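You operate a simulated robot arm through the tools that you are given. There is no shell and no other tool. Be economical: measure what you need, move in short steps, check, and stop when the job is done.

You run a simulated two-armed robot. Do the job below in one go: nothing can be reset, and whatever is moved stays where it is left.

Task
Wipe up the spill on the short bench top with the wipe and put it back.

Only the result counts: the job must be done as asked and must still hold three seconds after the hand-in. Knocking over, shifting, dropping, spilling or breaking anything else fails it.

Robot
Two 7-joint arms with two-finger parallel grippers on one trunk, on a base that drives. Base frame: it is fixed to the floor where the robot stands at the start and does not move with it; the origin is under the middle of the robot, x ahead of it, y to its left, z up. Lengths are in mm, angles in degrees, forces in N, time in s.
The left shoulder is at the start at [60, 189, 1203], the right one opposite. Payload 3.43 kg a hand.
Tool frame (each hand has its own): the origin (TCP) lies between the finger pads and is the grasp point; the fingertips stand 30 mm ahead of it; z points along the fingers, y is the line along which they close. Largest opening 94 mm; finger width 28, thickness 10; the body of the gripper, 50 by 96 mm, starts 55 mm behind the TCP.
Orientation is that of the tool frame in the base frame, as [roll, pitch, yaw] about the fixed x, y, z axes, in that order (R = Rz(yaw) Ry(pitch) Rx(roll)). With the fingers straight down and closing along the base's y, the tool's x points along the base's -x, its y along +y and its z along -z.

Tools
- The arms move only by the tool play_rows. It takes "left_plan", "right_plan" or both (then of equal length, played together; a hand with none holds still); each is a list of rows, each a list of 3 entries, a list of its own where there are three numbers: the shift along the tool's x, y, z in mm, then the turn, a rotation vector about the tool's x, y, z in rad, then the finger opening in mm, from 0 to 94. In form: [[[x, y, z], [ax, ay, az], jaw], ...]. A call has 1 to 20 rows; each row shifts and turns the commanded pose from where the row before left it, along the tool's axes as they then stand. A row lasts 0.2 s, in which the tool goes at most 50 mm and 8.6 degrees; a call with a longer step from one row to the next is refused whole, and so is a gripper value outside its range. Where a pose cannot be reached the arm comes as near as it can. A force on the tool above 40 N (or 10 N above the force at the start of the call, whichever is more), or a blocked arm, ends the call early, and 0.2 s more pass. The fingers move at their own pace (about 153 mm/s each) and stop on an object; they squeeze with about 22 N. The grip force told is the motor's: it shows also when the fingers shut on nothing. Time passes only in rows, and 0.2 s behind the last, so rows that do not move let the fingers close. It gives the time, the measured TCP pose, the force on the tool (base axes), the opening and the grip force at its end, in the units of the frame above (readings bear some noise), with the torque about the TCP (base axes, N m) and any sound that the robot's microphone picked up, and new pictures: "show" is both (left out), scene, wrist or none (wrist: the cameras of the hands that moved).
- Cameras (640 x 400 px; columns grow to the right, rows downward): "scene" is now at [-12.2, 32.3, 1733.9]; the picture's right is [0.52, -0.86, 0.00], its down [-0.78, -0.47, -0.41] and it looks along [0.35, 0.21, -0.91] (base axes); focal length 294 px, centre (320, 200). "left" rides on the left gripper at [76, -14, -102] in its tool frame; the picture's right is [0.18, 0.98, 0.00], its down [-0.75, 0.14, -0.64] and it looks along [-0.63, 0.12, 0.77] (tool axes); focal length 243 px, centre (320, 200). "right" rides on the right gripper at [76, 14, -102] in its tool frame; the picture's right is [-0.18, 0.98, 0.00], its down [-0.75, -0.14, -0.64] and it looks along [-0.63, -0.12, 0.77] (tool axes); focal length 243 px, centre (320, 200). There is no depth. A picture from a camera that has moved, and an enlarged one, comes with that camera's place and axes in the base frame and with its lens.
- move_column(by): slides the trunk up (or, below 0, down) by that many mm; the arms and the scene camera ride with it, the base frame stays. It gives what a move gives, with no picture.
- steer(legs): drives the robot by 1 to 6 legs, each [ahead, left, turn to the left] in mm, mm and degrees, along the robot's own axes; the way and the turn of a leg run together, so that a leg with both is an arc; at most 1500 mm and 180 degrees a leg. The arms and the cameras ride along, it lands a little off, and it stops where it bumps. It gives what a move gives, and a new picture of the scene camera.
- turn_head(pan, tilt): turns the head with the scene camera to pan (to the left, within 86 degrees either way) and tilt (down, from -29 to 69), counted from straight ahead of the robot. It gives what a move gives, and a new picture of the scene camera.
- close_up(camera, box): a new picture of the part [left, top, right, bottom] of that camera's present view, enlarged. No time passes.
- job_done(): hands the job in; it is judged then, once.

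Work in short steps. Places have to be worked out from the pictures, the camera data and where the tool is seen: move nearer, look again, correct. Check each grasp and each placing, and mend what went wrong. You have 120 turns and 260 pictures in all, those below and enlarged ones among them. Open the grippers and draw the arms clear of the work before you hand the job in, unless the task says otherwise; then end with one line.

The tools are called after "Emit:" as a command line: name --argument value ..., lists and objects as JSON in quotes. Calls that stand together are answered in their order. play_rows: Moves the arms, as the interface text tells. Its arguments: {"type":"object","properties":{"left_plan":{"type":"array","items":{"type":"array"}},"right_plan":{"type":"array","items":{"type":"array"}},"show":{"type":"string","enum":["both","scene","wrist","none"]}},"required":[]} The other tools are called the same way: move_column (by) slides the trunk up or down; steer (legs) drives the base; turn_head (pan, tilt) turns the head that bears the scene camera; close_up (camera, box) takes an enlarged picture of a part of a camera's view; job_done () hands the job in.

At the start:

```text
time_s: 0.0
left_eef_pos: [317.6, 346.4, 1017.0]
left_ee_rot: [-180.0, 0.0, 180.0]
left_contact_force: [0.6, -0.3, -0.6]
left_wrist_torque: [0.01, -0.01, 0.0]
left_gripper_width: 93.8
left_gripper_force: 0.1
right_eef_pos: [344.2, 52.2, 1013.0]
right_ee_rot: [-179.9, 0.0, 180.0]
right_contact_force: [0.2, 0.4, -0.2]
right_wrist_torque: [-0.03, 0.02, 0.01]
right_gripper_width: 93.7
right_gripper_force: 0.0
trunk travel left (down, up): [-875.0, 115.0]
robot x, y, heading: [-0.3, -0.4, -0.1]
head pan, tilt: [31.2, 65.8]
```

scene: 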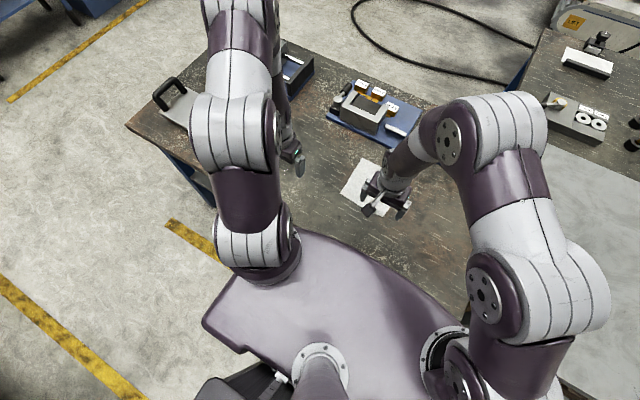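
right: 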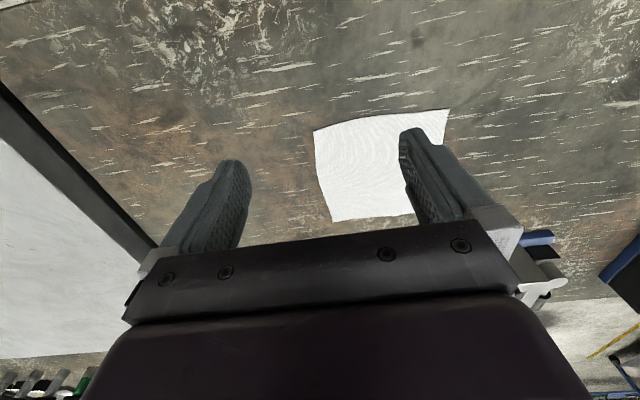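
left: 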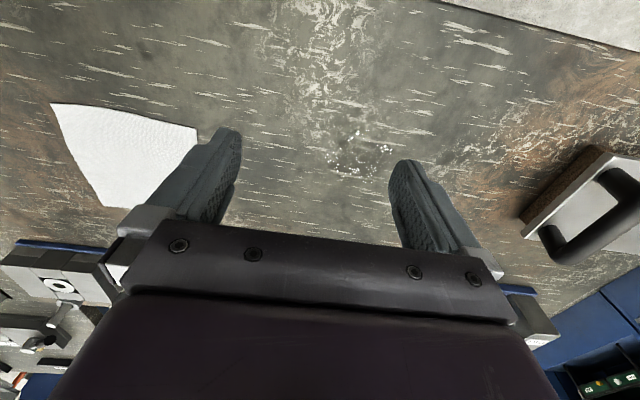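

The pictures show a white cloth, a handled block at the left, and some specks near the left hand. I'll enlarge these and the other bench to tell the spill and the wipe apart.

Emit:
close_up --camera "left" --box '[240, 60, 480, 210]'

Emit:
close_up --camera "left" --box '[480, 100, 640, 300]'

Emit:
close_up --camera "scene" --box '[120, 30, 440, 230]'

Emit:
turn_head --pan -35 --tilt 50

Emit:
turn_head --pan 10 --tilt 50

```text
2.67 times, centred on (360, 135) of left
camera zoom: at [240.7, 331.4, 1119.4], right [-0.18, 0.98, 0.0], down [0.75, 0.14, 0.64], along [0.63, 0.12, -0.77], focal length 647 px, centre (213, 373)
```

zoom: 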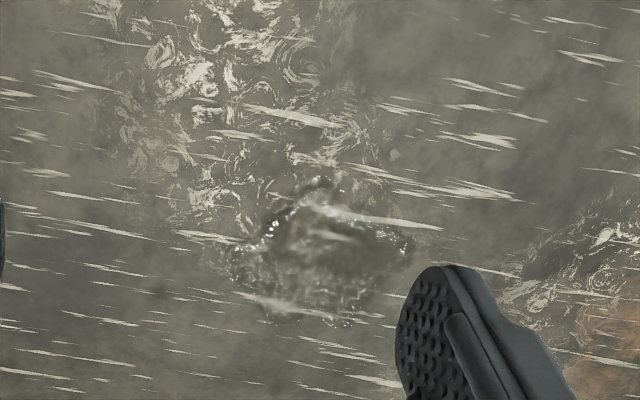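

```text
2.00 times, centred on (560, 200) of left
camera zoom: at [240.7, 331.4, 1119.4], right [-0.18, 0.98, 0.0], down [0.75, 0.14, 0.64], along [0.63, 0.12, -0.77], focal length 485 px, centre (-160, 200)
```

zoom: 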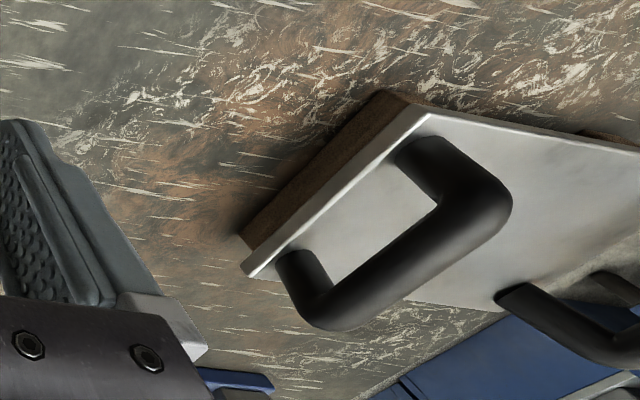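

```text
2.00 times, centred on (280, 130) of scene
camera zoom: at [-12.2, 32.3, 1733.9], right [0.52, -0.86, 0.0], down [-0.78, -0.47, -0.41], along [0.35, 0.21, -0.91], focal length 587 px, centre (400, 340)
```

zoom: 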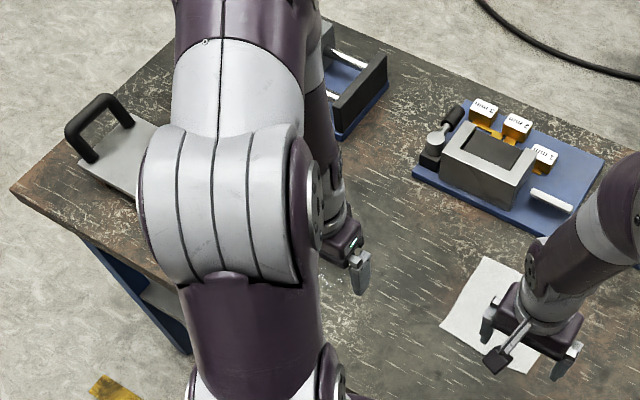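

```text
time_s: 1.4
left_eef_pos: [318.0, 345.6, 1016.5]
left_ee_rot: [180.0, 0.0, -179.9]
left_contact_force: [0.0, 0.1, -0.1]
left_wrist_torque: [0.02, 0.02, 0.01]
left_gripper_width: 93.8
left_gripper_force: 0.0
right_eef_pos: [344.8, 50.9, 1011.7]
right_ee_rot: [180.0, 0.0, 180.0]
right_contact_force: [0.9, -0.3, 0.6]
right_wrist_torque: [0.0, -0.03, -0.01]
right_gripper_width: 93.9
right_gripper_force: 0.1
trunk travel left (down, up): [-875.0, 115.0]
robot x, y, heading: [-0.4, -2.0, -0.1]
head pan, tilt: [-35.0, 50.0]
camera scene: at [-0.2, -42.7, 1752.8], right [-0.57, -0.82, 0.0], down [-0.63, 0.44, -0.64], along [0.53, -0.37, -0.77], focal length 294 px, centre (320, 200)
```

scene: 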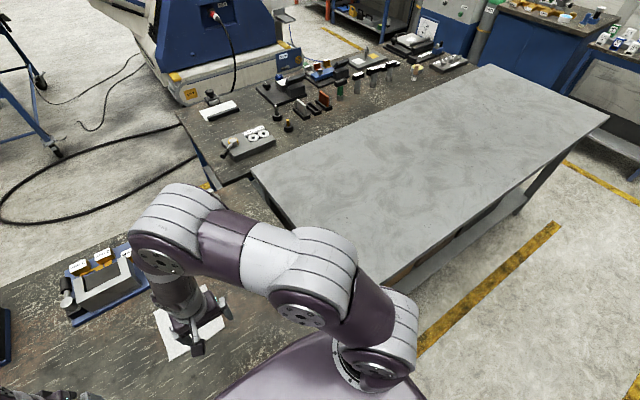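

```text
time_s: 2.5
left_eef_pos: [317.6, 345.5, 1018.1]
left_ee_rot: [-179.9, -0.1, -180.0]
left_contact_force: [0.7, 0.3, 0.0]
left_wrist_torque: [0.02, -0.03, -0.01]
left_gripper_width: 93.9
left_gripper_force: 0.1
right_eef_pos: [346.2, 51.2, 1013.4]
right_ee_rot: [-180.0, -0.1, -180.0]
right_contact_force: [0.4, -0.5, -0.4]
right_wrist_torque: [0.0, -0.04, -0.02]
right_gripper_width: 94.0
right_gripper_force: 0.0
trunk travel left (down, up): [-875.0, 115.0]
robot x, y, heading: [-2.7, -0.0, -0.0]
head pan, tilt: [10.0, 50.0]
camera scene: at [12.5, 14.6, 1752.8], right [0.17, -0.98, 0.0], down [-0.75, -0.13, -0.64], along [0.63, 0.11, -0.77], focal length 294 px, centre (320, 200)
```

scene: 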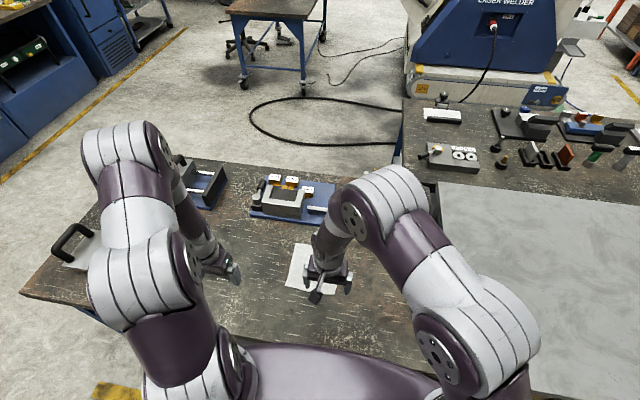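

The spill is the clear puddle at about (425, 430), roughly 100 mm across, and the wipe looks like the white cloth at about (510, 120). I'll look at the cloth more closely.

Emit:
close_up --camera "right" --box '[290, 90, 470, 240]'

Emit:
close_up --camera "left" --box '[30, 80, 230, 230]'

Emit:
close_up --camera "scene" --box '[180, 160, 380, 310]'

```text
2.67 times, centred on (380, 165) of right
camera zoom: at [269.6, 64.0, 1115.0], right [0.18, 0.98, 0.0], down [0.75, -0.14, 0.64], along [0.63, -0.12, -0.77], focal length 647 px, centre (160, 293)
```

zoom: 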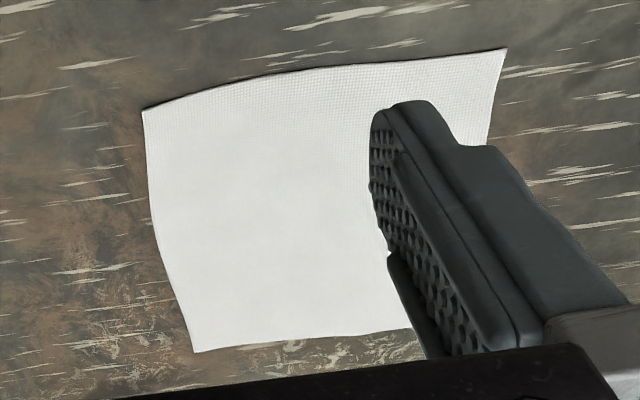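

```text
2.67 times, centred on (130, 155) of left
camera zoom: at [240.7, 331.4, 1119.5], right [-0.18, 0.98, 0.0], down [0.75, 0.14, 0.64], along [0.63, 0.12, -0.77], focal length 647 px, centre (827, 320)
```

zoom: 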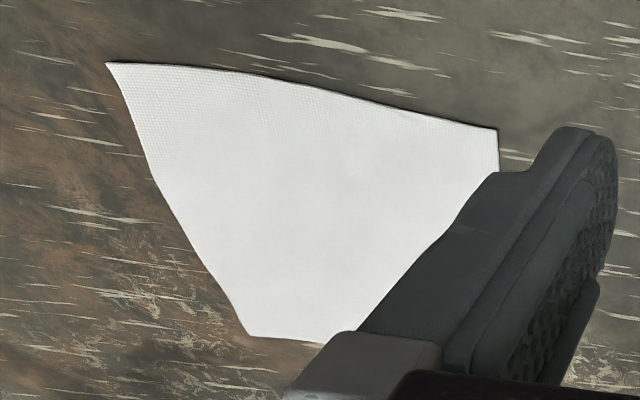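

```text
2.67 times, centred on (280, 235) of scene
camera zoom: at [12.5, 14.6, 1752.8], right [0.17, -0.98, 0.0], down [-0.75, -0.13, -0.64], along [0.63, 0.11, -0.77], focal length 783 px, centre (427, 107)
```

zoom: 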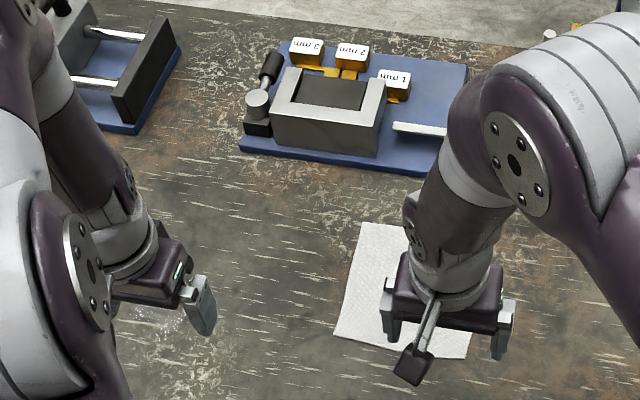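

Matching the two wrist views and the scene view puts the cloth at z≈818, not 771, with its centre near (482, 116) and about 166 mm square. The spill then sits near (400, 417). I'll pull the right arm aside and bring the left hand above the cloth.

Emit:
play_rows --right_plan '[[[8, -45, 0], [0, 0, 0], 94], [[8, -45, 0], [0, 0, 0], 94], [[8, -45, 0], [0, 0, 0], 94], [[8, -45, 0], [0, 0, 0], 94], [[8, -45, 0], [0, 0, 0], 94], [[8, -45, 0], [0, 0, 0], 94]]' --left_plan '[[[0, 0, 0], [0, 0, 0], 94], [[0, 0, 0], [0, 0, 0], 94], [[0, 0, 0], [0, 0, 0], 94], [[0, 0, 0], [0, 0, 0], 94], [[0, 0, 0], [0, 0, 0], 94], [[0, 0, 0], [0, 0, 0], 94]]' --show "none"

Emit:
play_rows --left_plan '[[[-22, -32, 0], [0, 0, 0], 94], [[-24, -33, 5], [0, 0, 0], 94], [[-24, -33, 10], [0, 0, 0], 94], [[-24, -33, 10], [0, 0, 0], 90], [[-24, -33, 10], [0, 0, 0], 80], [[-24, -33, 10], [0, 0, 0], 70], [[-22, -33, 10], [0, 0, 0], 60]]'

```text
time_s: 3.9
left_eef_pos: [317.2, 344.8, 1016.9]
left_ee_rot: [179.9, 0.1, 180.0]
left_contact_force: [0.1, 0.1, 0.5]
left_wrist_torque: [0.02, -0.02, -0.02]
left_gripper_width: 94.0
left_gripper_force: 0.1
right_eef_pos: [295.6, -222.7, 1012.7]
right_ee_rot: [179.9, 0.1, 180.0]
right_contact_force: [0.9, -0.1, -1.7]
right_wrist_torque: [-0.01, 0.02, 0.04]
right_gripper_width: 93.9
right_gripper_force: 0.0
trunk travel left (down, up): [-875.0, 115.0]
robot x, y, heading: [2.9, -0.9, 0.1]
head pan, tilt: [10.0, 50.0]
```

```text
time_s: 5.5
left_eef_pos: [484.3, 115.4, 960.3]
left_ee_rot: [179.8, -0.1, 180.0]
left_contact_force: [-0.2, 1.1, 0.2]
left_wrist_torque: [0.06, 0.0, 0.03]
left_gripper_width: 59.9
left_gripper_force: 0.1
right_eef_pos: [297.0, -220.7, 1013.0]
right_ee_rot: [179.9, 0.0, 179.9]
right_contact_force: [0.1, -0.1, 0.6]
right_wrist_torque: [-0.01, 0.03, 0.01]
right_gripper_width: 93.9
right_gripper_force: 0.1
trunk travel left (down, up): [-875.0, 115.0]
robot x, y, heading: [0.2, 2.6, 0.0]
head pan, tilt: [10.0, 50.0]
camera scene: at [13.7, 13.0, 1752.8], right [0.17, -0.98, 0.0], down [-0.75, -0.13, -0.64], along [0.63, 0.11, -0.77], focal length 294 px, centre (320, 200)
camera left: at [406.9, 100.0, 1064.3], right [-0.18, 0.98, 0.0], down [0.75, 0.14, 0.64], along [0.63, 0.12, -0.77], focal length 243 px, centre (320, 200)
```

scene: 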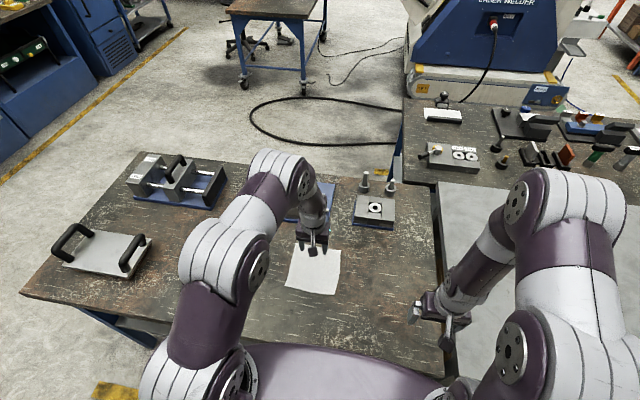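
left: 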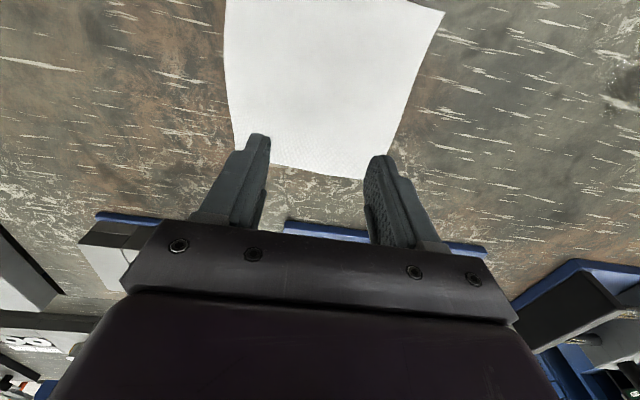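

The new view confirms z≈818: the cloth spans x 398–568 and y 32–200, and the hand is over its centre. I'll lower to just above the surface.

Emit:
play_rows --left_plan '[[[0, 0, 40], [0, 0, 0], 60], [[0, 0, 35], [0, 0, 0], 60], [[0, 0, 20], [0, 0, 0], 60], [[0, 0, 5], [0, 0, 0], 60]]'

```text
time_s: 6.5
left_eef_pos: [481.9, 116.5, 861.7]
left_ee_rot: [180.0, 0.0, -180.0]
left_contact_force: [0.0, 0.0, 0.8]
left_wrist_torque: [0.0, -0.01, 0.03]
left_gripper_width: 60.2
left_gripper_force: 0.0
right_eef_pos: [297.6, -220.1, 1011.9]
right_ee_rot: [179.9, 0.0, 180.0]
right_contact_force: [0.2, -0.6, -0.5]
right_wrist_torque: [0.01, 0.02, -0.02]
right_gripper_width: 94.1
right_gripper_force: 0.1
trunk travel left (down, up): [-875.0, 115.0]
robot x, y, heading: [0.9, -3.2, 0.2]
head pan, tilt: [10.0, 50.0]
camera scene: at [12.9, 14.4, 1752.8], right [0.17, -0.98, 0.0], down [-0.75, -0.13, -0.64], along [0.63, 0.11, -0.77], focal length 294 px, centre (320, 200)
camera left: at [404.9, 101.5, 964.8], right [-0.18, 0.98, 0.0], down [0.75, 0.14, 0.64], along [0.63, 0.12, -0.77], focal length 243 px, centre (320, 200)
```

scene: 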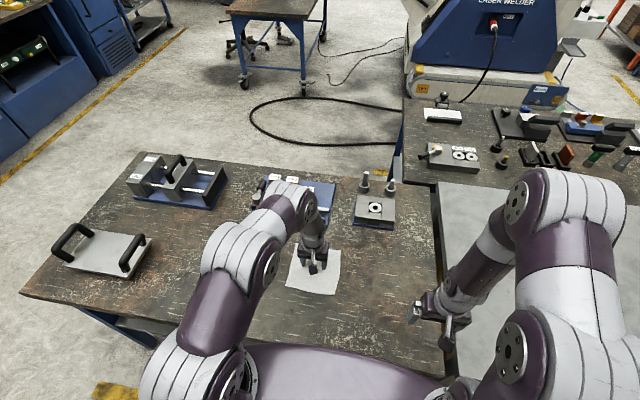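
left: 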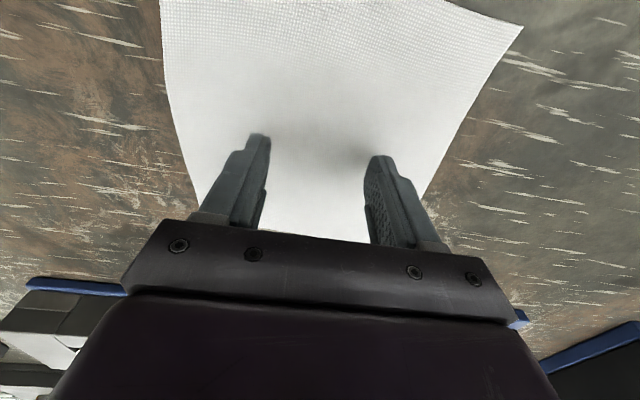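

The contact shadows show the tips just above the cloth. I'll go down in 3 mm steps until the force rises.

Emit:
play_rows --left_plan '[[[0, 0, 4], [0, 0, 0], 60], [[0, 0, 3], [0, 0, 0], 60], [[0, 0, 3], [0, 0, 0], 60]]' --show "wrist"

```text
time_s: 7.3
left_eef_pos: [481.4, 116.4, 852.7]
left_ee_rot: [-180.0, 0.0, -180.0]
left_contact_force: [0.2, -0.7, -0.8]
left_wrist_torque: [-0.02, 0.01, 0.04]
left_gripper_width: 60.1
left_gripper_force: 0.0
right_eef_pos: [297.9, -220.5, 1013.9]
right_ee_rot: [-179.9, 0.0, 180.0]
right_contact_force: [0.5, -0.3, 0.4]
right_wrist_torque: [0.02, 0.01, 0.0]
right_gripper_width: 94.1
right_gripper_force: 0.1
trunk travel left (down, up): [-875.0, 115.0]
robot x, y, heading: [2.1, -0.1, -0.0]
head pan, tilt: [10.0, 50.0]
camera left: at [404.8, 101.7, 955.2], right [-0.18, 0.98, 0.0], down [0.75, 0.14, 0.64], along [0.63, 0.12, -0.77], focal length 243 px, centre (320, 200)
```

left: 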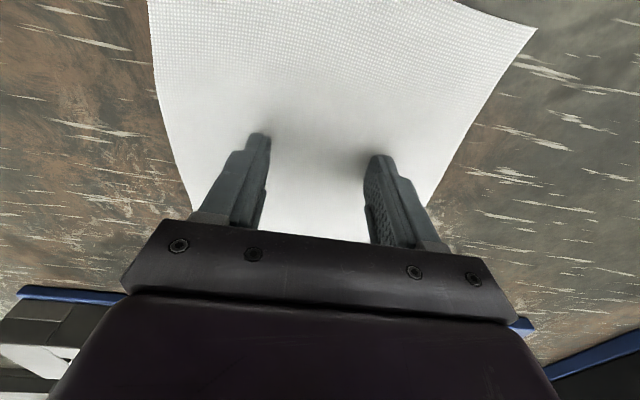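

There's still no contact, with the tips near z≈823. I'll keep stepping down.

Emit:
play_rows --left_plan '[[[0, 0, 2.5], [0, 0, 0], 60], [[0, 0, 2], [0, 0, 0], 60]]' --show "none"

Emit:
play_rows --left_plan '[[[0, 0, 2], [0, 0, 0], 60], [[0, 0, 1], [0, 0, 0], 60]]' --show "wrist"

```text
time_s: 7.9
left_eef_pos: [482.2, 115.1, 851.6]
left_ee_rot: [180.0, 0.4, 180.0]
left_contact_force: [0.1, 4.5, 32.6]
left_wrist_torque: [0.38, 0.24, -0.03]
left_gripper_width: 59.9
left_gripper_force: 0.0
right_eef_pos: [294.5, -220.5, 1014.9]
right_ee_rot: [-180.0, 0.2, 179.9]
right_contact_force: [-0.3, -0.4, -0.7]
right_wrist_torque: [0.04, -0.01, -0.01]
right_gripper_width: 94.0
right_gripper_force: 0.0
trunk travel left (down, up): [-875.0, 115.0]
robot x, y, heading: [-1.7, 0.5, 0.2]
head pan, tilt: [10.0, 50.0]
```

```text
time_s: 8.2
left_eef_pos: [484.7, 116.1, 852.1]
left_ee_rot: [180.0, 0.4, -179.9]
left_contact_force: [-4.9, 0.7, 25.0]
left_wrist_torque: [0.17, 0.36, -0.01]
left_gripper_width: 59.8
left_gripper_force: 0.5
right_eef_pos: [295.3, -221.4, 1013.0]
right_ee_rot: [179.9, 0.0, -180.0]
right_contact_force: [-0.3, 0.7, 0.4]
right_wrist_torque: [-0.01, 0.01, 0.03]
right_gripper_width: 93.7
right_gripper_force: 0.1
trunk travel left (down, up): [-875.0, 115.0]
robot x, y, heading: [-2.7, 2.3, 0.0]
head pan, tilt: [10.0, 50.0]
stopped in row 1 (left hand): the force on the tool passed its limit (the readings are from after the stop); the commanded pose is now the measured one
camera left: at [406.9, 101.0, 953.2], right [-0.18, 0.98, 0.0], down [0.75, 0.14, 0.65], along [0.64, 0.12, -0.76], focal length 243 px, centre (320, 200)
```

left: 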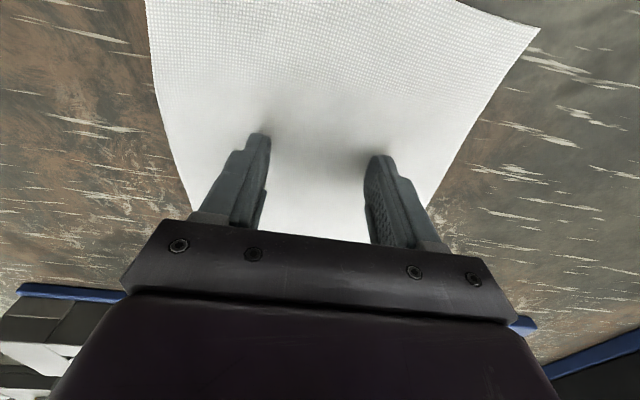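

Contact comes at TCP z≈852, so the surface is at about 821. I'll close the fingers here while pressing lightly, then look.

Emit:
play_rows --left_plan '[[[0, 0, 0], [0, 0, 0], 45], [[0, 0, 0], [0, 0, 0], 30], [[0, 0, 0], [0, 0, 0], 15], [[0, 0, 0], [0, 0, 0], 0], [[0, 0, 0], [0, 0, 0], 0]]'

```text
time_s: 9.4
left_eef_pos: [483.2, 114.8, 850.9]
left_ee_rot: [-180.0, 0.6, 179.9]
left_contact_force: [2.1, -0.1, 35.9]
left_wrist_torque: [0.03, 0.22, 0.01]
left_gripper_width: 2.7
left_gripper_force: 22.6
right_eef_pos: [294.7, -220.4, 1013.5]
right_ee_rot: [179.9, 0.2, 180.0]
right_contact_force: [-0.3, 0.6, -0.8]
right_wrist_torque: [0.01, -0.01, 0.01]
right_gripper_width: 93.9
right_gripper_force: 0.1
trunk travel left (down, up): [-875.0, 115.0]
robot x, y, heading: [0.9, 1.4, 0.2]
head pan, tilt: [10.0, 50.0]
camera scene: at [8.1, 13.4, 1753.1], right [0.17, -0.98, 0.0], down [-0.75, -0.13, -0.64], along [0.64, 0.11, -0.76], focal length 294 px, centre (320, 200)
camera left: at [405.8, 100.8, 953.1], right [-0.18, 0.98, 0.0], down [0.75, 0.14, 0.65], along [0.64, 0.12, -0.76], focal length 243 px, centre (320, 200)
```

scene: 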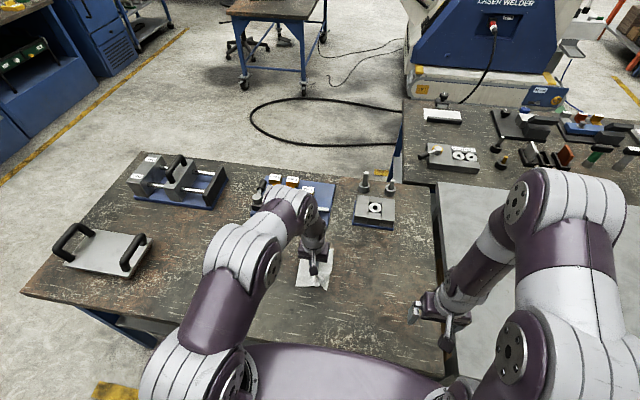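
left: 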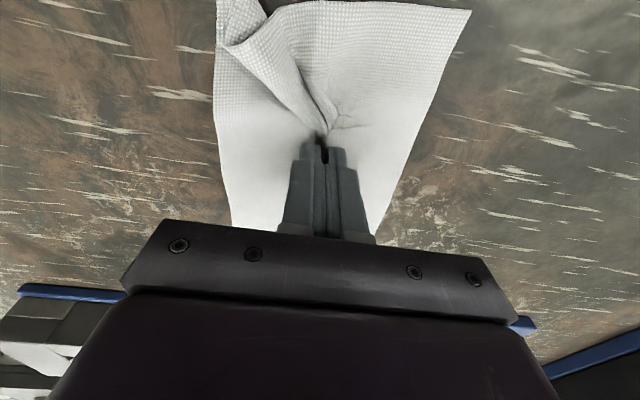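

The fingers have pinched a fold of the cloth (2.7 mm, 22 N). I'll lift it slightly and carry it low towards the near edge of the spill.

Emit:
play_rows --left_plan '[[[0, 0, -8], [0, 0, 0], 0], [[0, 0, -8], [0, 0, 0], 0], [[12, 30, 0], [0, 0, 0], 0], [[14, 33, 0], [0, 0, 0], 0], [[14, 33, 0], [0, 0, 0], 0], [[14, 33, 0], [0, 0, 0], 0], [[14, 33, 0], [0, 0, 0], 0], [[14, 33, 0], [0, 0, 0], 0]]'

```text
time_s: 11.2
left_eef_pos: [403.1, 311.0, 862.0]
left_ee_rot: [-179.8, 0.5, -180.0]
left_contact_force: [0.3, 0.0, 0.8]
left_wrist_torque: [0.03, 0.01, -0.01]
left_gripper_width: 2.7
left_gripper_force: 22.1
right_eef_pos: [296.4, -220.0, 1013.9]
right_ee_rot: [-180.0, 0.1, 180.0]
right_contact_force: [-0.3, -0.1, -0.2]
right_wrist_torque: [-0.02, 0.02, 0.02]
right_gripper_width: 93.8
right_gripper_force: 0.1
trunk travel left (down, up): [-875.0, 115.0]
robot x, y, heading: [1.5, -0.2, 0.1]
head pan, tilt: [10.0, 50.0]
camera scene: at [11.8, 16.2, 1752.8], right [0.17, -0.98, 0.0], down [-0.75, -0.13, -0.64], along [0.63, 0.11, -0.77], focal length 294 px, centre (320, 200)
camera left: at [326.3, 297.1, 964.1], right [-0.18, 0.98, 0.0], down [0.75, 0.14, 0.65], along [0.64, 0.12, -0.76], focal length 243 px, centre (320, 200)
```

scene: 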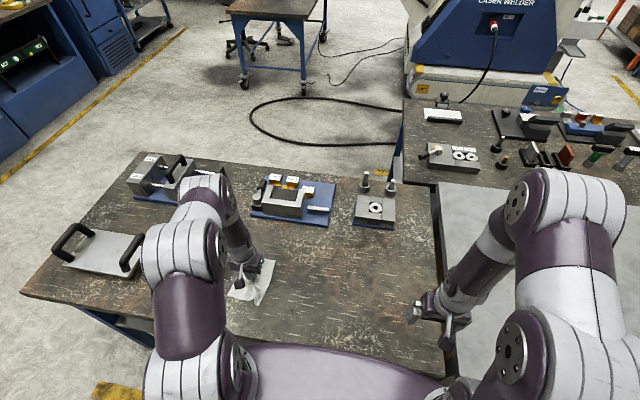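
left: 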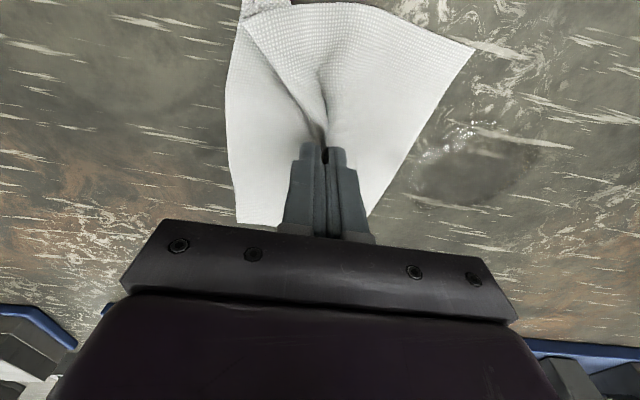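

The spill shows just beyond the cloth, centred near (396, 418). I'll lower until the cloth touches the surface and sweep across it.

Emit:
play_rows --left_plan '[[[0, 10, 4], [0, 0, 0], 0], [[0, 15, 4], [0, 0, 0], 0], [[0, 20, 0], [0, 0, 0], 0], [[0, 20, 0], [0, 0, 0], 0], [[0, 20, 0], [0, 0, 0], 0], [[0, 20, 0], [0, 0, 0], 0], [[0, 20, 0], [0, 0, 0], 0], [[0, 20, 0], [0, 0, 0], 0], [[0, 20, 0], [0, 0, 0], 0]]'

```text
time_s: 13.2
left_eef_pos: [403.7, 478.4, 856.1]
left_ee_rot: [-179.9, 0.3, -180.0]
left_contact_force: [1.4, 0.3, 0.1]
left_wrist_torque: [0.01, 0.03, -0.02]
left_gripper_width: 2.6
left_gripper_force: 22.0
right_eef_pos: [297.4, -220.8, 1014.0]
right_ee_rot: [180.0, 0.0, -180.0]
right_contact_force: [0.5, 0.4, -0.5]
right_wrist_torque: [-0.01, -0.01, 0.0]
right_gripper_width: 94.1
right_gripper_force: 0.1
trunk travel left (down, up): [-875.0, 115.0]
robot x, y, heading: [-4.4, 0.8, 0.1]
head pan, tilt: [10.0, 50.0]
camera scene: at [12.3, 15.5, 1752.8], right [0.17, -0.98, 0.0], down [-0.75, -0.13, -0.64], along [0.63, 0.11, -0.77], focal length 294 px, centre (320, 200)
camera left: at [325.2, 463.1, 958.1], right [-0.18, 0.98, 0.0], down [0.75, 0.14, 0.65], along [0.64, 0.12, -0.76], focal length 243 px, centre (320, 200)
```

scene: 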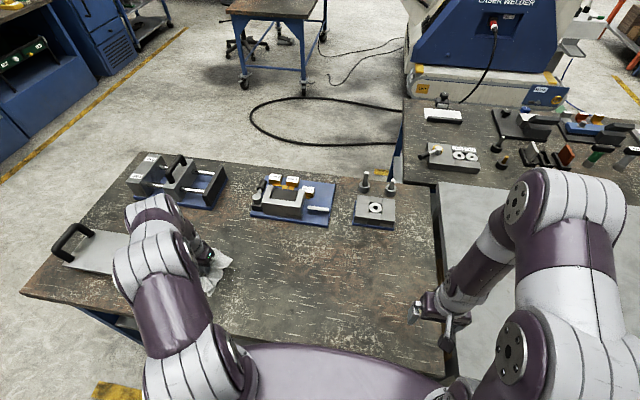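
left: 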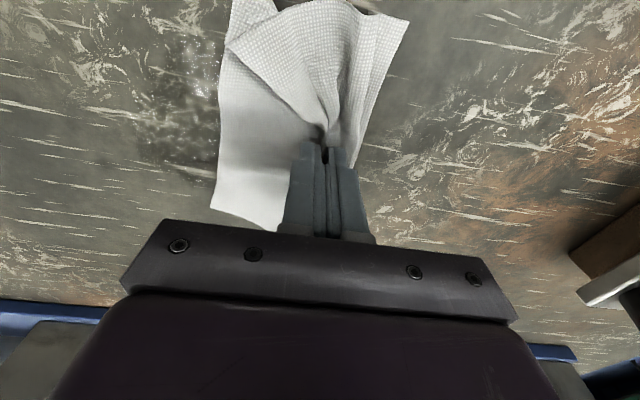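

A wet patch still shows left of the cloth and the reading shows no pressure. I'll press down slightly and sweep back along x≈395.

Emit:
play_rows --left_plan '[[[3, -5, 3], [0, 0, 0], 0], [[3, -15, 1], [0, 0, 0], 0], [[0, -20, 0], [0, 0, 0], 0], [[0, -20, 0], [0, 0, 0], 0], [[0, -20, 0], [0, 0, 0], 0], [[0, -20, 0], [0, 0, 0], 0], [[0, -20, 0], [0, 0, 0], 0], [[0, -20, 0], [0, 0, 0], 0]]' --show "wrist"

```text
time_s: 15.0
left_eef_pos: [396.6, 336.2, 852.0]
left_ee_rot: [-180.0, 0.3, -179.8]
left_contact_force: [0.3, 0.4, 0.0]
left_wrist_torque: [0.02, 0.01, 0.0]
left_gripper_width: 2.9
left_gripper_force: 22.4
right_eef_pos: [297.2, -221.3, 1013.5]
right_ee_rot: [180.0, -0.1, 180.0]
right_contact_force: [-0.2, 0.7, 0.2]
right_wrist_torque: [0.0, 0.03, 0.0]
right_gripper_width: 93.8
right_gripper_force: 0.0
trunk travel left (down, up): [-875.0, 115.0]
robot x, y, heading: [-4.0, 1.3, 0.0]
head pan, tilt: [10.0, 50.0]
camera left: at [318.8, 321.6, 954.9], right [-0.19, 0.98, 0.0], down [0.75, 0.14, 0.65], along [0.64, 0.12, -0.76], focal length 243 px, centre (320, 200)
```

left: 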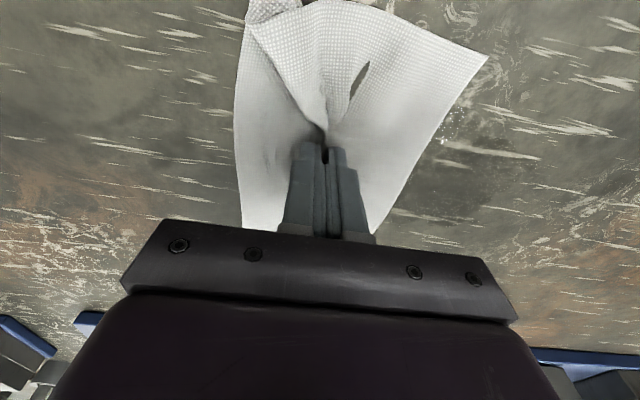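

The spill is mostly gone, with a few glints left at the upper right. I'll enlarge to check those.

Emit:
close_up --camera "left" --box '[320, 20, 580, 220]'

```text
2.00 times, centred on (450, 120) of left
camera zoom: at [318.8, 321.6, 954.9], right [-0.19, 0.98, 0.0], down [0.75, 0.14, 0.65], along [0.64, 0.12, -0.76], focal length 485 px, centre (60, 360)
```

zoom: 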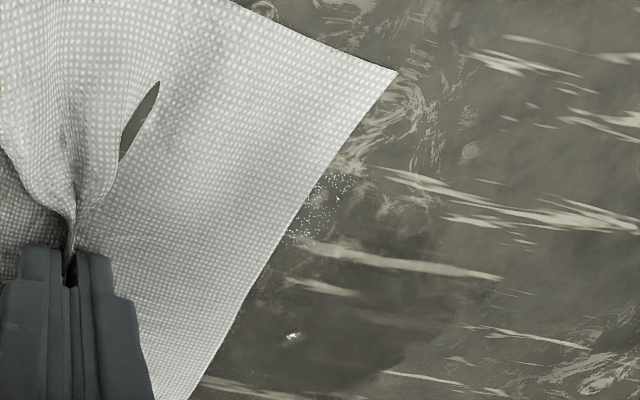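

Some foam remains near (360, 404), a drop near (405, 421), and a damp shade. I'll make more sweeps at x≈370 and x≈420.

Emit:
play_rows --left_plan '[[[15, 10, 0.5], [0, 0, 0], 0], [[12, 16, 0], [0, 0, 0], 0], [[0, 20, 0], [0, 0, 0], 0], [[0, 20, 0], [0, 0, 0], 0], [[0, 20, 0], [0, 0, 0], 0], [[0, 20, 0], [0, 0, 0], 0], [[0, 20, 0], [0, 0, 0], 0], [[0, 15, 0], [0, 0, 0], 0], [[-20, 0, 0], [0, 0, 0], 0], [[-20, 0, 0], [0, 0, 0], 0], [[-10, -10, 0], [0, 0, 0], 0], [[0, -20, 0], [0, 0, 0], 0], [[0, -20, 0], [0, 0, 0], 0], [[0, -20, 0], [0, 0, 0], 0], [[0, -20, 0], [0, 0, 0], 0], [[0, -20, 0], [0, 0, 0], 0], [[0, -20, 0], [0, 0, 0], 0], [[0, -20, 0], [0, 0, 0], 0]]' --show "wrist"

Emit:
close_up --camera "left" --box '[320, 20, 580, 220]'

```text
time_s: 18.8
left_eef_pos: [420.6, 326.1, 852.5]
left_ee_rot: [180.0, 0.2, -179.9]
left_contact_force: [0.3, 0.5, 0.6]
left_wrist_torque: [0.04, 0.01, -0.02]
left_gripper_width: 2.5
left_gripper_force: 21.9
right_eef_pos: [296.9, -221.3, 1013.4]
right_ee_rot: [-179.9, 0.0, 179.9]
right_contact_force: [0.2, 0.1, 0.8]
right_wrist_torque: [0.03, -0.02, -0.02]
right_gripper_width: 93.9
right_gripper_force: 0.1
trunk travel left (down, up): [-875.0, 115.0]
robot x, y, heading: [-3.7, -2.4, -0.1]
head pan, tilt: [10.0, 50.0]
camera left: at [342.8, 311.9, 954.5], right [-0.18, 0.98, 0.0], down [0.75, 0.14, 0.65], along [0.64, 0.12, -0.76], focal length 243 px, centre (320, 200)
```

left: 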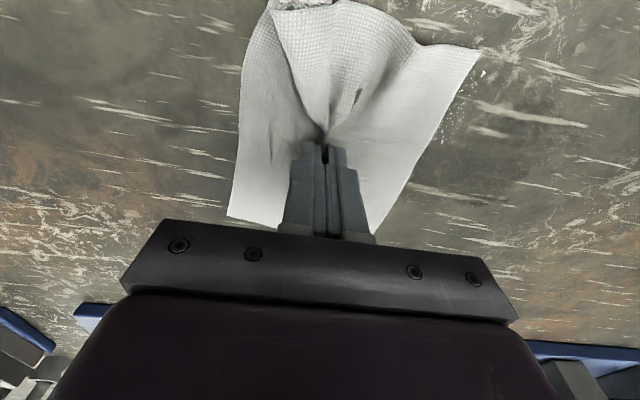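

```text
2.00 times, centred on (450, 120) of left
camera zoom: at [342.8, 311.9, 954.5], right [-0.18, 0.98, 0.0], down [0.75, 0.14, 0.65], along [0.64, 0.12, -0.76], focal length 485 px, centre (60, 360)
```

zoom: 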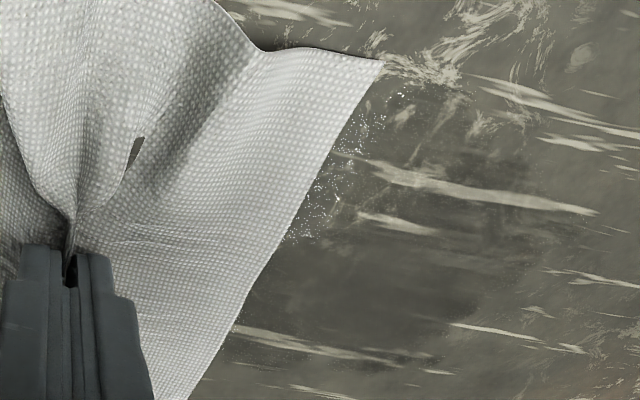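

A damp film remains around (400, 425). I'll press a little harder and make several short passes right over it.

Emit:
play_rows --left_plan '[[[10, 20, 0], [0, 0, 0], 0], [[10, 25, 0], [0, 0, 0], 0], [[0, 15, 1], [0, 0, 0], 0], [[0, 15, 0.5], [0, 0, 0], 0], [[0, 15, 0], [0, 0, 0], 0], [[0, 15, 0], [0, 0, 0], 0], [[0, 15, 0], [0, 0, 0], 0], [[0, 15, 0], [0, 0, 0], 0], [[0, 15, 0], [0, 0, 0], 0], [[15, 0, 0], [0, 0, 0], 0], [[5, -15, 0], [0, 0, 0], 0], [[0, -15, 0], [0, 0, 0], 0], [[0, -15, 0], [0, 0, 0], 0], [[0, -15, 0], [0, 0, 0], 0], [[0, -15, 0], [0, 0, 0], 0], [[0, -15, 0], [0, 0, 0], 0], [[0, -15, 0], [0, 0, 0], 0]]' --show "wrist"

```text
time_s: 22.4
left_eef_pos: [378.9, 369.9, 851.2]
left_ee_rot: [180.0, 0.2, 179.9]
left_contact_force: [-1.1, 4.5, 14.6]
left_wrist_torque: [0.16, 0.12, -0.04]
left_gripper_width: 2.5
left_gripper_force: 21.9
right_eef_pos: [295.6, -221.9, 1012.6]
right_ee_rot: [-180.0, 0.1, 179.9]
right_contact_force: [0.0, 0.4, 1.3]
right_wrist_torque: [-0.03, -0.02, 0.0]
right_gripper_width: 94.1
right_gripper_force: 0.0
trunk travel left (down, up): [-875.0, 115.0]
robot x, y, heading: [-1.3, -2.5, 0.0]
head pan, tilt: [10.0, 50.0]
camera left: at [300.9, 355.9, 953.6], right [-0.18, 0.98, 0.0], down [0.75, 0.14, 0.65], along [0.64, 0.12, -0.76], focal length 243 px, centre (320, 200)
```

left: 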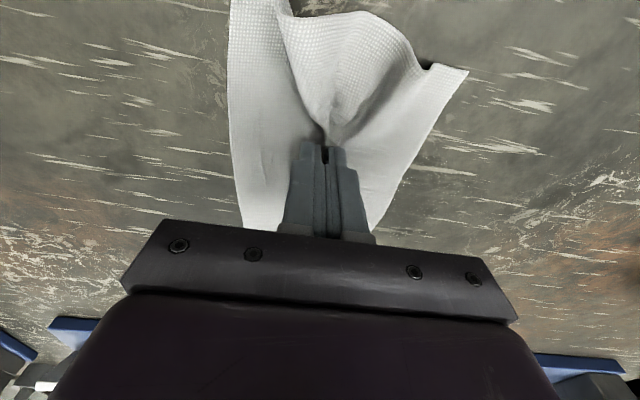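

The reading is now 14.6 N of pressure and the patch looks much clearer. I'll do a full raster over the spill at this height.

Emit:
play_rows --left_plan '[[[15, 0, 0], [0, 0, 0], 0], [[5, 20, 0], [0, 0, 0], 0], [[0, 20, 0], [0, 0, 0], 0], [[0, 20, 0], [0, 0, 0], 0], [[0, 20, 0], [0, 0, 0], 0], [[0, 15, 0], [0, 0, 0], 0], [[-20, 10, 0], [0, 0, 0], 0], [[-20, 0, 0], [0, 0, 0], 0], [[0, -20, 0], [0, 0, 0], 0], [[0, -20, 0], [0, 0, 0], 0], [[0, -20, 0], [0, 0, 0], 0], [[0, -20, 0], [0, 0, 0], 0], [[0, -20, 0], [0, 0, 0], 0], [[-20, 0, 0], [0, 0, 0], 0]]' --show "none"

Emit:
play_rows --left_plan '[[[0, 20, 0], [0, 0, 0], 0], [[0, 20, 0], [0, 0, 0], 0], [[0, 20, 0], [0, 0, 0], 0], [[0, 20, 0], [0, 0, 0], 0], [[0, 20, 0], [0, 0, 0], 0], [[-20, 0, 0], [0, 0, 0], 0], [[0, -20, 0], [0, 0, 0], 0], [[0, -20, 0], [0, 0, 0], 0], [[0, -20, 0], [0, 0, 0], 0], [[0, -20, 0], [0, 0, 0], 0], [[0, -20, 0], [0, 0, 0], 0], [[0, -20, 0], [0, 0, 0], 0], [[0, -30, -5], [0, 0, 0], 0], [[0, -30, -10], [0, 0, 0], 0]]'

Emit:
close_up --camera "left" --box '[340, 0, 640, 220]'

```text
time_s: 25.4
left_eef_pos: [416.4, 374.9, 850.6]
left_ee_rot: [179.9, 0.3, -179.9]
left_contact_force: [-8.6, -2.0, 33.2]
left_wrist_torque: [-0.03, 0.49, 0.01]
left_gripper_width: 2.6
left_gripper_force: 22.3
right_eef_pos: [293.9, -223.5, 1013.5]
right_ee_rot: [179.9, 0.2, -180.0]
right_contact_force: [-0.5, 0.5, -0.3]
right_wrist_torque: [-0.01, 0.01, -0.02]
right_gripper_width: 93.9
right_gripper_force: 0.0
trunk travel left (down, up): [-875.0, 115.0]
robot x, y, heading: [0.6, -0.5, -0.0]
head pan, tilt: [10.0, 50.0]
```

```text
time_s: 28.4
left_eef_pos: [437.9, 296.2, 866.7]
left_ee_rot: [180.0, 0.3, 180.0]
left_contact_force: [-0.4, 0.1, -0.2]
left_wrist_torque: [0.04, 0.01, 0.01]
left_gripper_width: 2.4
left_gripper_force: 21.7
right_eef_pos: [297.3, -221.5, 1013.3]
right_ee_rot: [179.9, 0.0, 180.0]
right_contact_force: [0.1, 0.4, 0.1]
right_wrist_torque: [0.06, -0.05, 0.0]
right_gripper_width: 94.0
right_gripper_force: 0.1
trunk travel left (down, up): [-875.0, 115.0]
robot x, y, heading: [-2.1, 3.5, 0.1]
head pan, tilt: [10.0, 50.0]
camera scene: at [11.9, 12.9, 1752.8], right [0.17, -0.98, 0.0], down [-0.75, -0.13, -0.64], along [0.63, 0.11, -0.77], focal length 294 px, centre (320, 200)
camera left: at [360.9, 280.9, 969.2], right [-0.18, 0.98, 0.0], down [0.75, 0.14, 0.65], along [0.64, 0.12, -0.76], focal length 243 px, centre (320, 200)
```

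scene: 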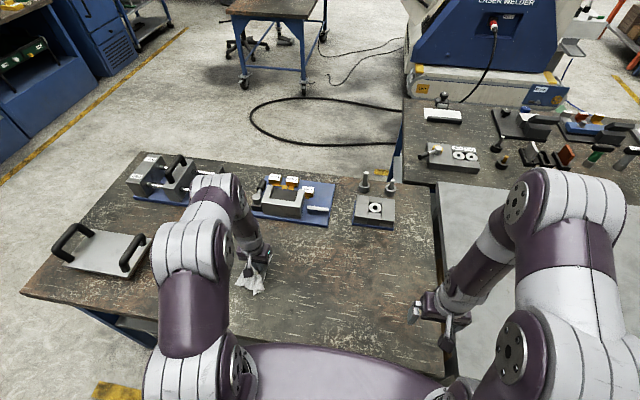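
left: 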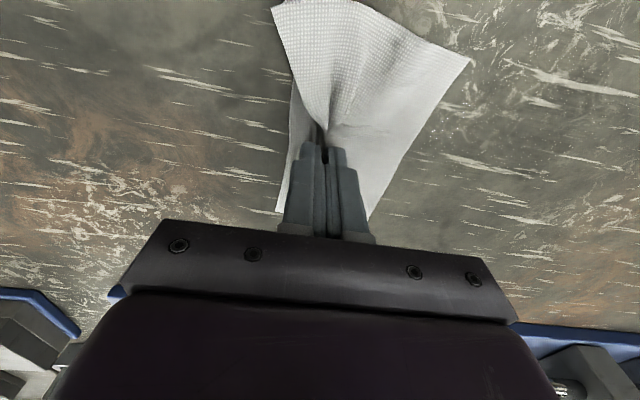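

```text
1.82 times, centred on (490, 110) of left
camera zoom: at [360.9, 280.9, 969.2], right [-0.18, 0.98, 0.0], down [0.75, 0.14, 0.65], along [0.64, 0.12, -0.76], focal length 441 px, centre (11, 364)
```

zoom: 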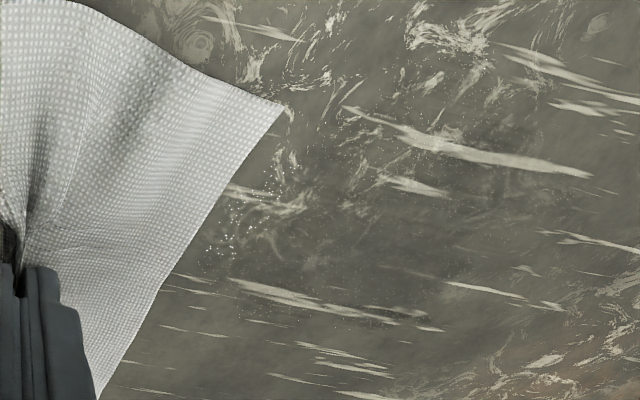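

Only fine specks remain, mostly along y≈374 where the passes turned. I'll raster crosswise over x 350–445 and y 345–480, under pressure.

Emit:
play_rows --left_plan '[[[0, 25, 6], [0, 0, 0], 0], [[-5, 25, 9], [0, 0, 0], 0], [[0, 0, 1], [0, 0, 0], 0], [[24, 0, 0], [0, 0, 0], 0], [[24, 0, 0], [0, 0, 0], 0], [[24, 0, 0], [0, 0, 0], 0], [[24, 0, 0], [0, 0, 0], 0], [[0, 15, 0], [0, 0, 0], 0], [[-24, 0, 0], [0, 0, 0], 0], [[-24, 0, 0], [0, 0, 0], 0], [[-24, 0, 0], [0, 0, 0], 0], [[-24, 0, 0], [0, 0, 0], 0], [[0, 15, 0], [0, 0, 0], 0], [[24, 0, 0], [0, 0, 0], 0], [[24, 0, 0], [0, 0, 0], 0], [[24, 0, 0], [0, 0, 0], 0], [[24, 0, 0], [0, 0, 0], 0], [[0, 15, 0], [0, 0, 0], 0]]' --show "none"

Emit:
play_rows --left_plan '[[[-24, 0, 0], [0, 0, 0], 0], [[-24, 0, 0], [0, 0, 0], 0], [[-24, 0, 0], [0, 0, 0], 0], [[-24, 0, 0], [0, 0, 0], 0], [[0, 15, 0], [0, 0, 0], 0], [[24, 0, 0], [0, 0, 0], 0], [[24, 0, 0], [0, 0, 0], 0], [[24, 0, 0], [0, 0, 0], 0], [[24, 0, 0], [0, 0, 0], 0], [[0, 15, 0], [0, 0, 0], 0], [[-24, 0, 0], [0, 0, 0], 0], [[-24, 0, 0], [0, 0, 0], 0], [[-24, 0, 0], [0, 0, 0], 0], [[-24, 0, 0], [0, 0, 0], 0], [[0, 15, 0], [0, 0, 0], 0], [[24, 0, 0], [0, 0, 0], 0], [[24, 0, 0], [0, 0, 0], 0], [[24, 0, 0], [0, 0, 0], 0], [[24, 0, 0], [0, 0, 0], 0], [[0, 15, 0], [0, 0, 0], 0]]' --show "wrist"

```text
time_s: 29.5
left_eef_pos: [423.3, 349.2, 854.0]
left_ee_rot: [179.6, 1.2, 179.9]
left_contact_force: [0.1, -4.6, 16.5]
left_wrist_torque: [-0.16, 0.05, 0.0]
left_gripper_width: 2.8
left_gripper_force: 22.2
right_eef_pos: [296.1, -221.1, 1013.6]
right_ee_rot: [-180.0, 0.2, 179.9]
right_contact_force: [0.9, 0.8, 0.1]
right_wrist_torque: [-0.05, -0.01, -0.03]
right_gripper_width: 93.7
right_gripper_force: 0.0
trunk travel left (down, up): [-875.0, 115.0]
robot x, y, heading: [-1.2, 4.1, -0.1]
head pan, tilt: [10.0, 50.0]
stopped in row 5 (left hand): the force on the tool passed its limit (the readings are from after the stop); the commanded pose is now the measured one
```

```text
time_s: 33.7
left_eef_pos: [425.1, 407.9, 853.0]
left_ee_rot: [179.7, 1.0, -180.0]
left_contact_force: [-1.8, -4.5, 15.8]
left_wrist_torque: [-0.13, 0.11, 0.05]
left_gripper_width: 2.7
left_gripper_force: 21.7
right_eef_pos: [295.7, -222.4, 1013.8]
right_ee_rot: [179.9, 0.1, 180.0]
right_contact_force: [0.2, -0.2, 0.5]
right_wrist_torque: [-0.03, -0.04, -0.02]
right_gripper_width: 94.3
right_gripper_force: 0.0
trunk travel left (down, up): [-875.0, 115.0]
robot x, y, heading: [1.8, 1.5, -0.2]
head pan, tilt: [10.0, 50.0]
camera left: at [346.4, 393.1, 953.9], right [-0.18, 0.98, 0.0], down [0.74, 0.14, 0.66], along [0.64, 0.12, -0.76], focal length 243 px, centre (320, 200)
```

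left: 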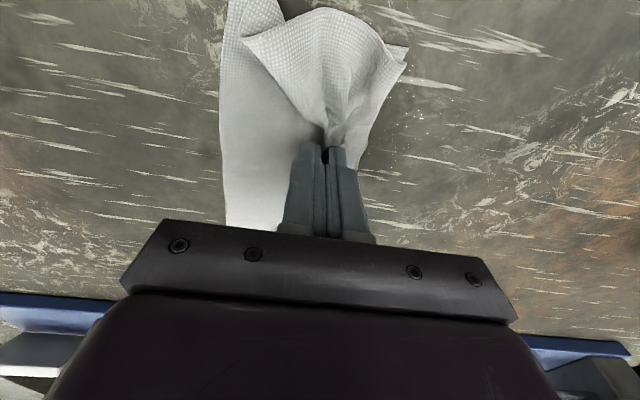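

The first call stopped early, so that raster ran at x 423–519 instead. It did no harm. Now I'll sweep x 425–350 over the remaining band.

Emit:
play_rows --left_plan '[[[25, 0, 0], [0, 0, 0], 0], [[25, 0, 0], [0, 0, 0], 0], [[20, 0, 0], [0, 0, 0], 0], [[0, 15, 0], [0, 0, 0], 0], [[-24, 0, 0], [0, 0, 0], 0], [[-24, 0, 0], [0, 0, 0], 0], [[-24, 0, 0], [0, 0, 0], 0], [[-10, 15, 0], [0, 0, 0], 0], [[24, 0, 0], [0, 0, 0], 0], [[24, 0, 0], [0, 0, 0], 0], [[24, 0, 0], [0, 0, 0], 0], [[0, 15, 0], [0, 0, 0], 0], [[-24, 0, 0], [0, 0, 0], 0], [[-24, 0, 0], [0, 0, 0], 0], [[-24, 0, 0], [0, 0, 0], 0], [[0, 15, 0], [0, 0, 0], 0], [[24, 0, 0], [0, 0, 0], 0], [[24, 0, 0], [0, 0, 0], 0], [[24, 0, 0], [0, 0, 0], 0]]' --show "none"

Emit:
play_rows --left_plan '[[[0, -25, 0], [0, 0, 0], 0], [[0, -25, 0], [0, 0, 0], 0], [[0, -25, 0], [0, 0, 0], 0], [[-24, 0, 0], [0, 0, 0], 0], [[-24, 0, 0], [0, 0, 0], 0], [[-24, 0, 0], [0, 0, 0], 0], [[0, -15, 0], [0, 0, 0], 0], [[24, 0, 0], [0, 0, 0], 0], [[24, 0, 0], [0, 0, 0], 0], [[24, 0, 0], [0, 0, 0], 0], [[0, -15, 0], [0, 0, 0], 0], [[-24, 0, 0], [0, 0, 0], 0], [[-24, 0, 0], [0, 0, 0], 0], [[-24, 0, 0], [0, 0, 0], 0], [[0, -15, 0], [0, 0, 0], 0], [[24, 0, 0], [0, 0, 0], 0], [[24, 0, 0], [0, 0, 0], 0], [[0, -20, 0], [0, 0, 0], 0], [[0, -30, -10], [0, 0, 0], 0], [[0, -40, -15], [0, 0, 0], 0]]' --show "wrist"

Emit:
close_up --camera "left" --box '[340, 0, 640, 220]'

```text
time_s: 37.7
left_eef_pos: [364.9, 468.1, 853.1]
left_ee_rot: [179.6, 1.1, -180.0]
left_contact_force: [6.4, 0.1, 19.3]
left_wrist_torque: [0.05, -0.14, 0.01]
left_gripper_width: 3.0
left_gripper_force: 22.0
right_eef_pos: [297.1, -222.0, 1013.2]
right_ee_rot: [179.8, 0.1, 179.9]
right_contact_force: [-0.2, 0.4, 0.2]
right_wrist_torque: [0.03, 0.0, 0.01]
right_gripper_width: 93.8
right_gripper_force: 0.0
trunk travel left (down, up): [-875.0, 115.0]
robot x, y, heading: [-0.5, 3.4, -0.1]
head pan, tilt: [10.0, 50.0]
```

```text
time_s: 41.9
left_eef_pos: [386.9, 258.5, 873.0]
left_ee_rot: [179.7, 0.9, -179.9]
left_contact_force: [-0.6, 0.0, 0.5]
left_wrist_torque: [0.03, 0.02, -0.02]
left_gripper_width: 2.7
left_gripper_force: 22.2
right_eef_pos: [296.7, -221.4, 1012.1]
right_ee_rot: [179.9, 0.0, 180.0]
right_contact_force: [0.5, -1.0, 0.0]
right_wrist_torque: [0.0, 0.02, 0.0]
right_gripper_width: 93.9
right_gripper_force: 0.0
trunk travel left (down, up): [-875.0, 115.0]
robot x, y, heading: [1.9, 3.5, -0.1]
head pan, tilt: [10.0, 50.0]
camera left: at [308.6, 242.4, 976.0], right [-0.18, 0.98, 0.0], down [0.74, 0.14, 0.65], along [0.64, 0.12, -0.76], focal length 243 px, centre (320, 200)
```

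left: 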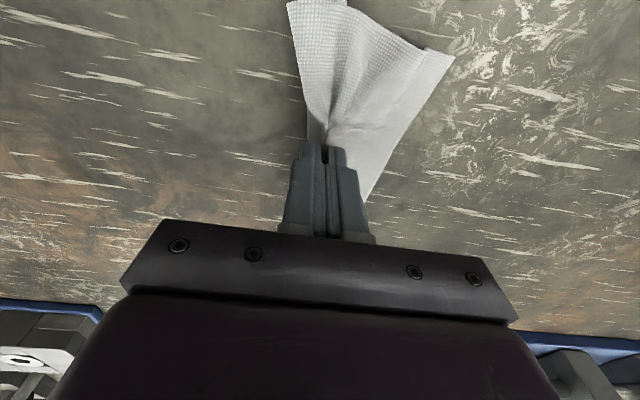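

```text
1.82 times, centred on (490, 110) of left
camera zoom: at [308.6, 242.4, 976.0], right [-0.18, 0.98, 0.0], down [0.74, 0.14, 0.65], along [0.64, 0.12, -0.76], focal length 441 px, centre (11, 364)
```

zoom: 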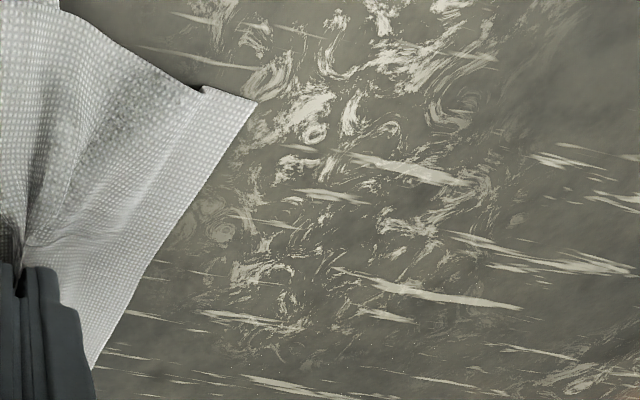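

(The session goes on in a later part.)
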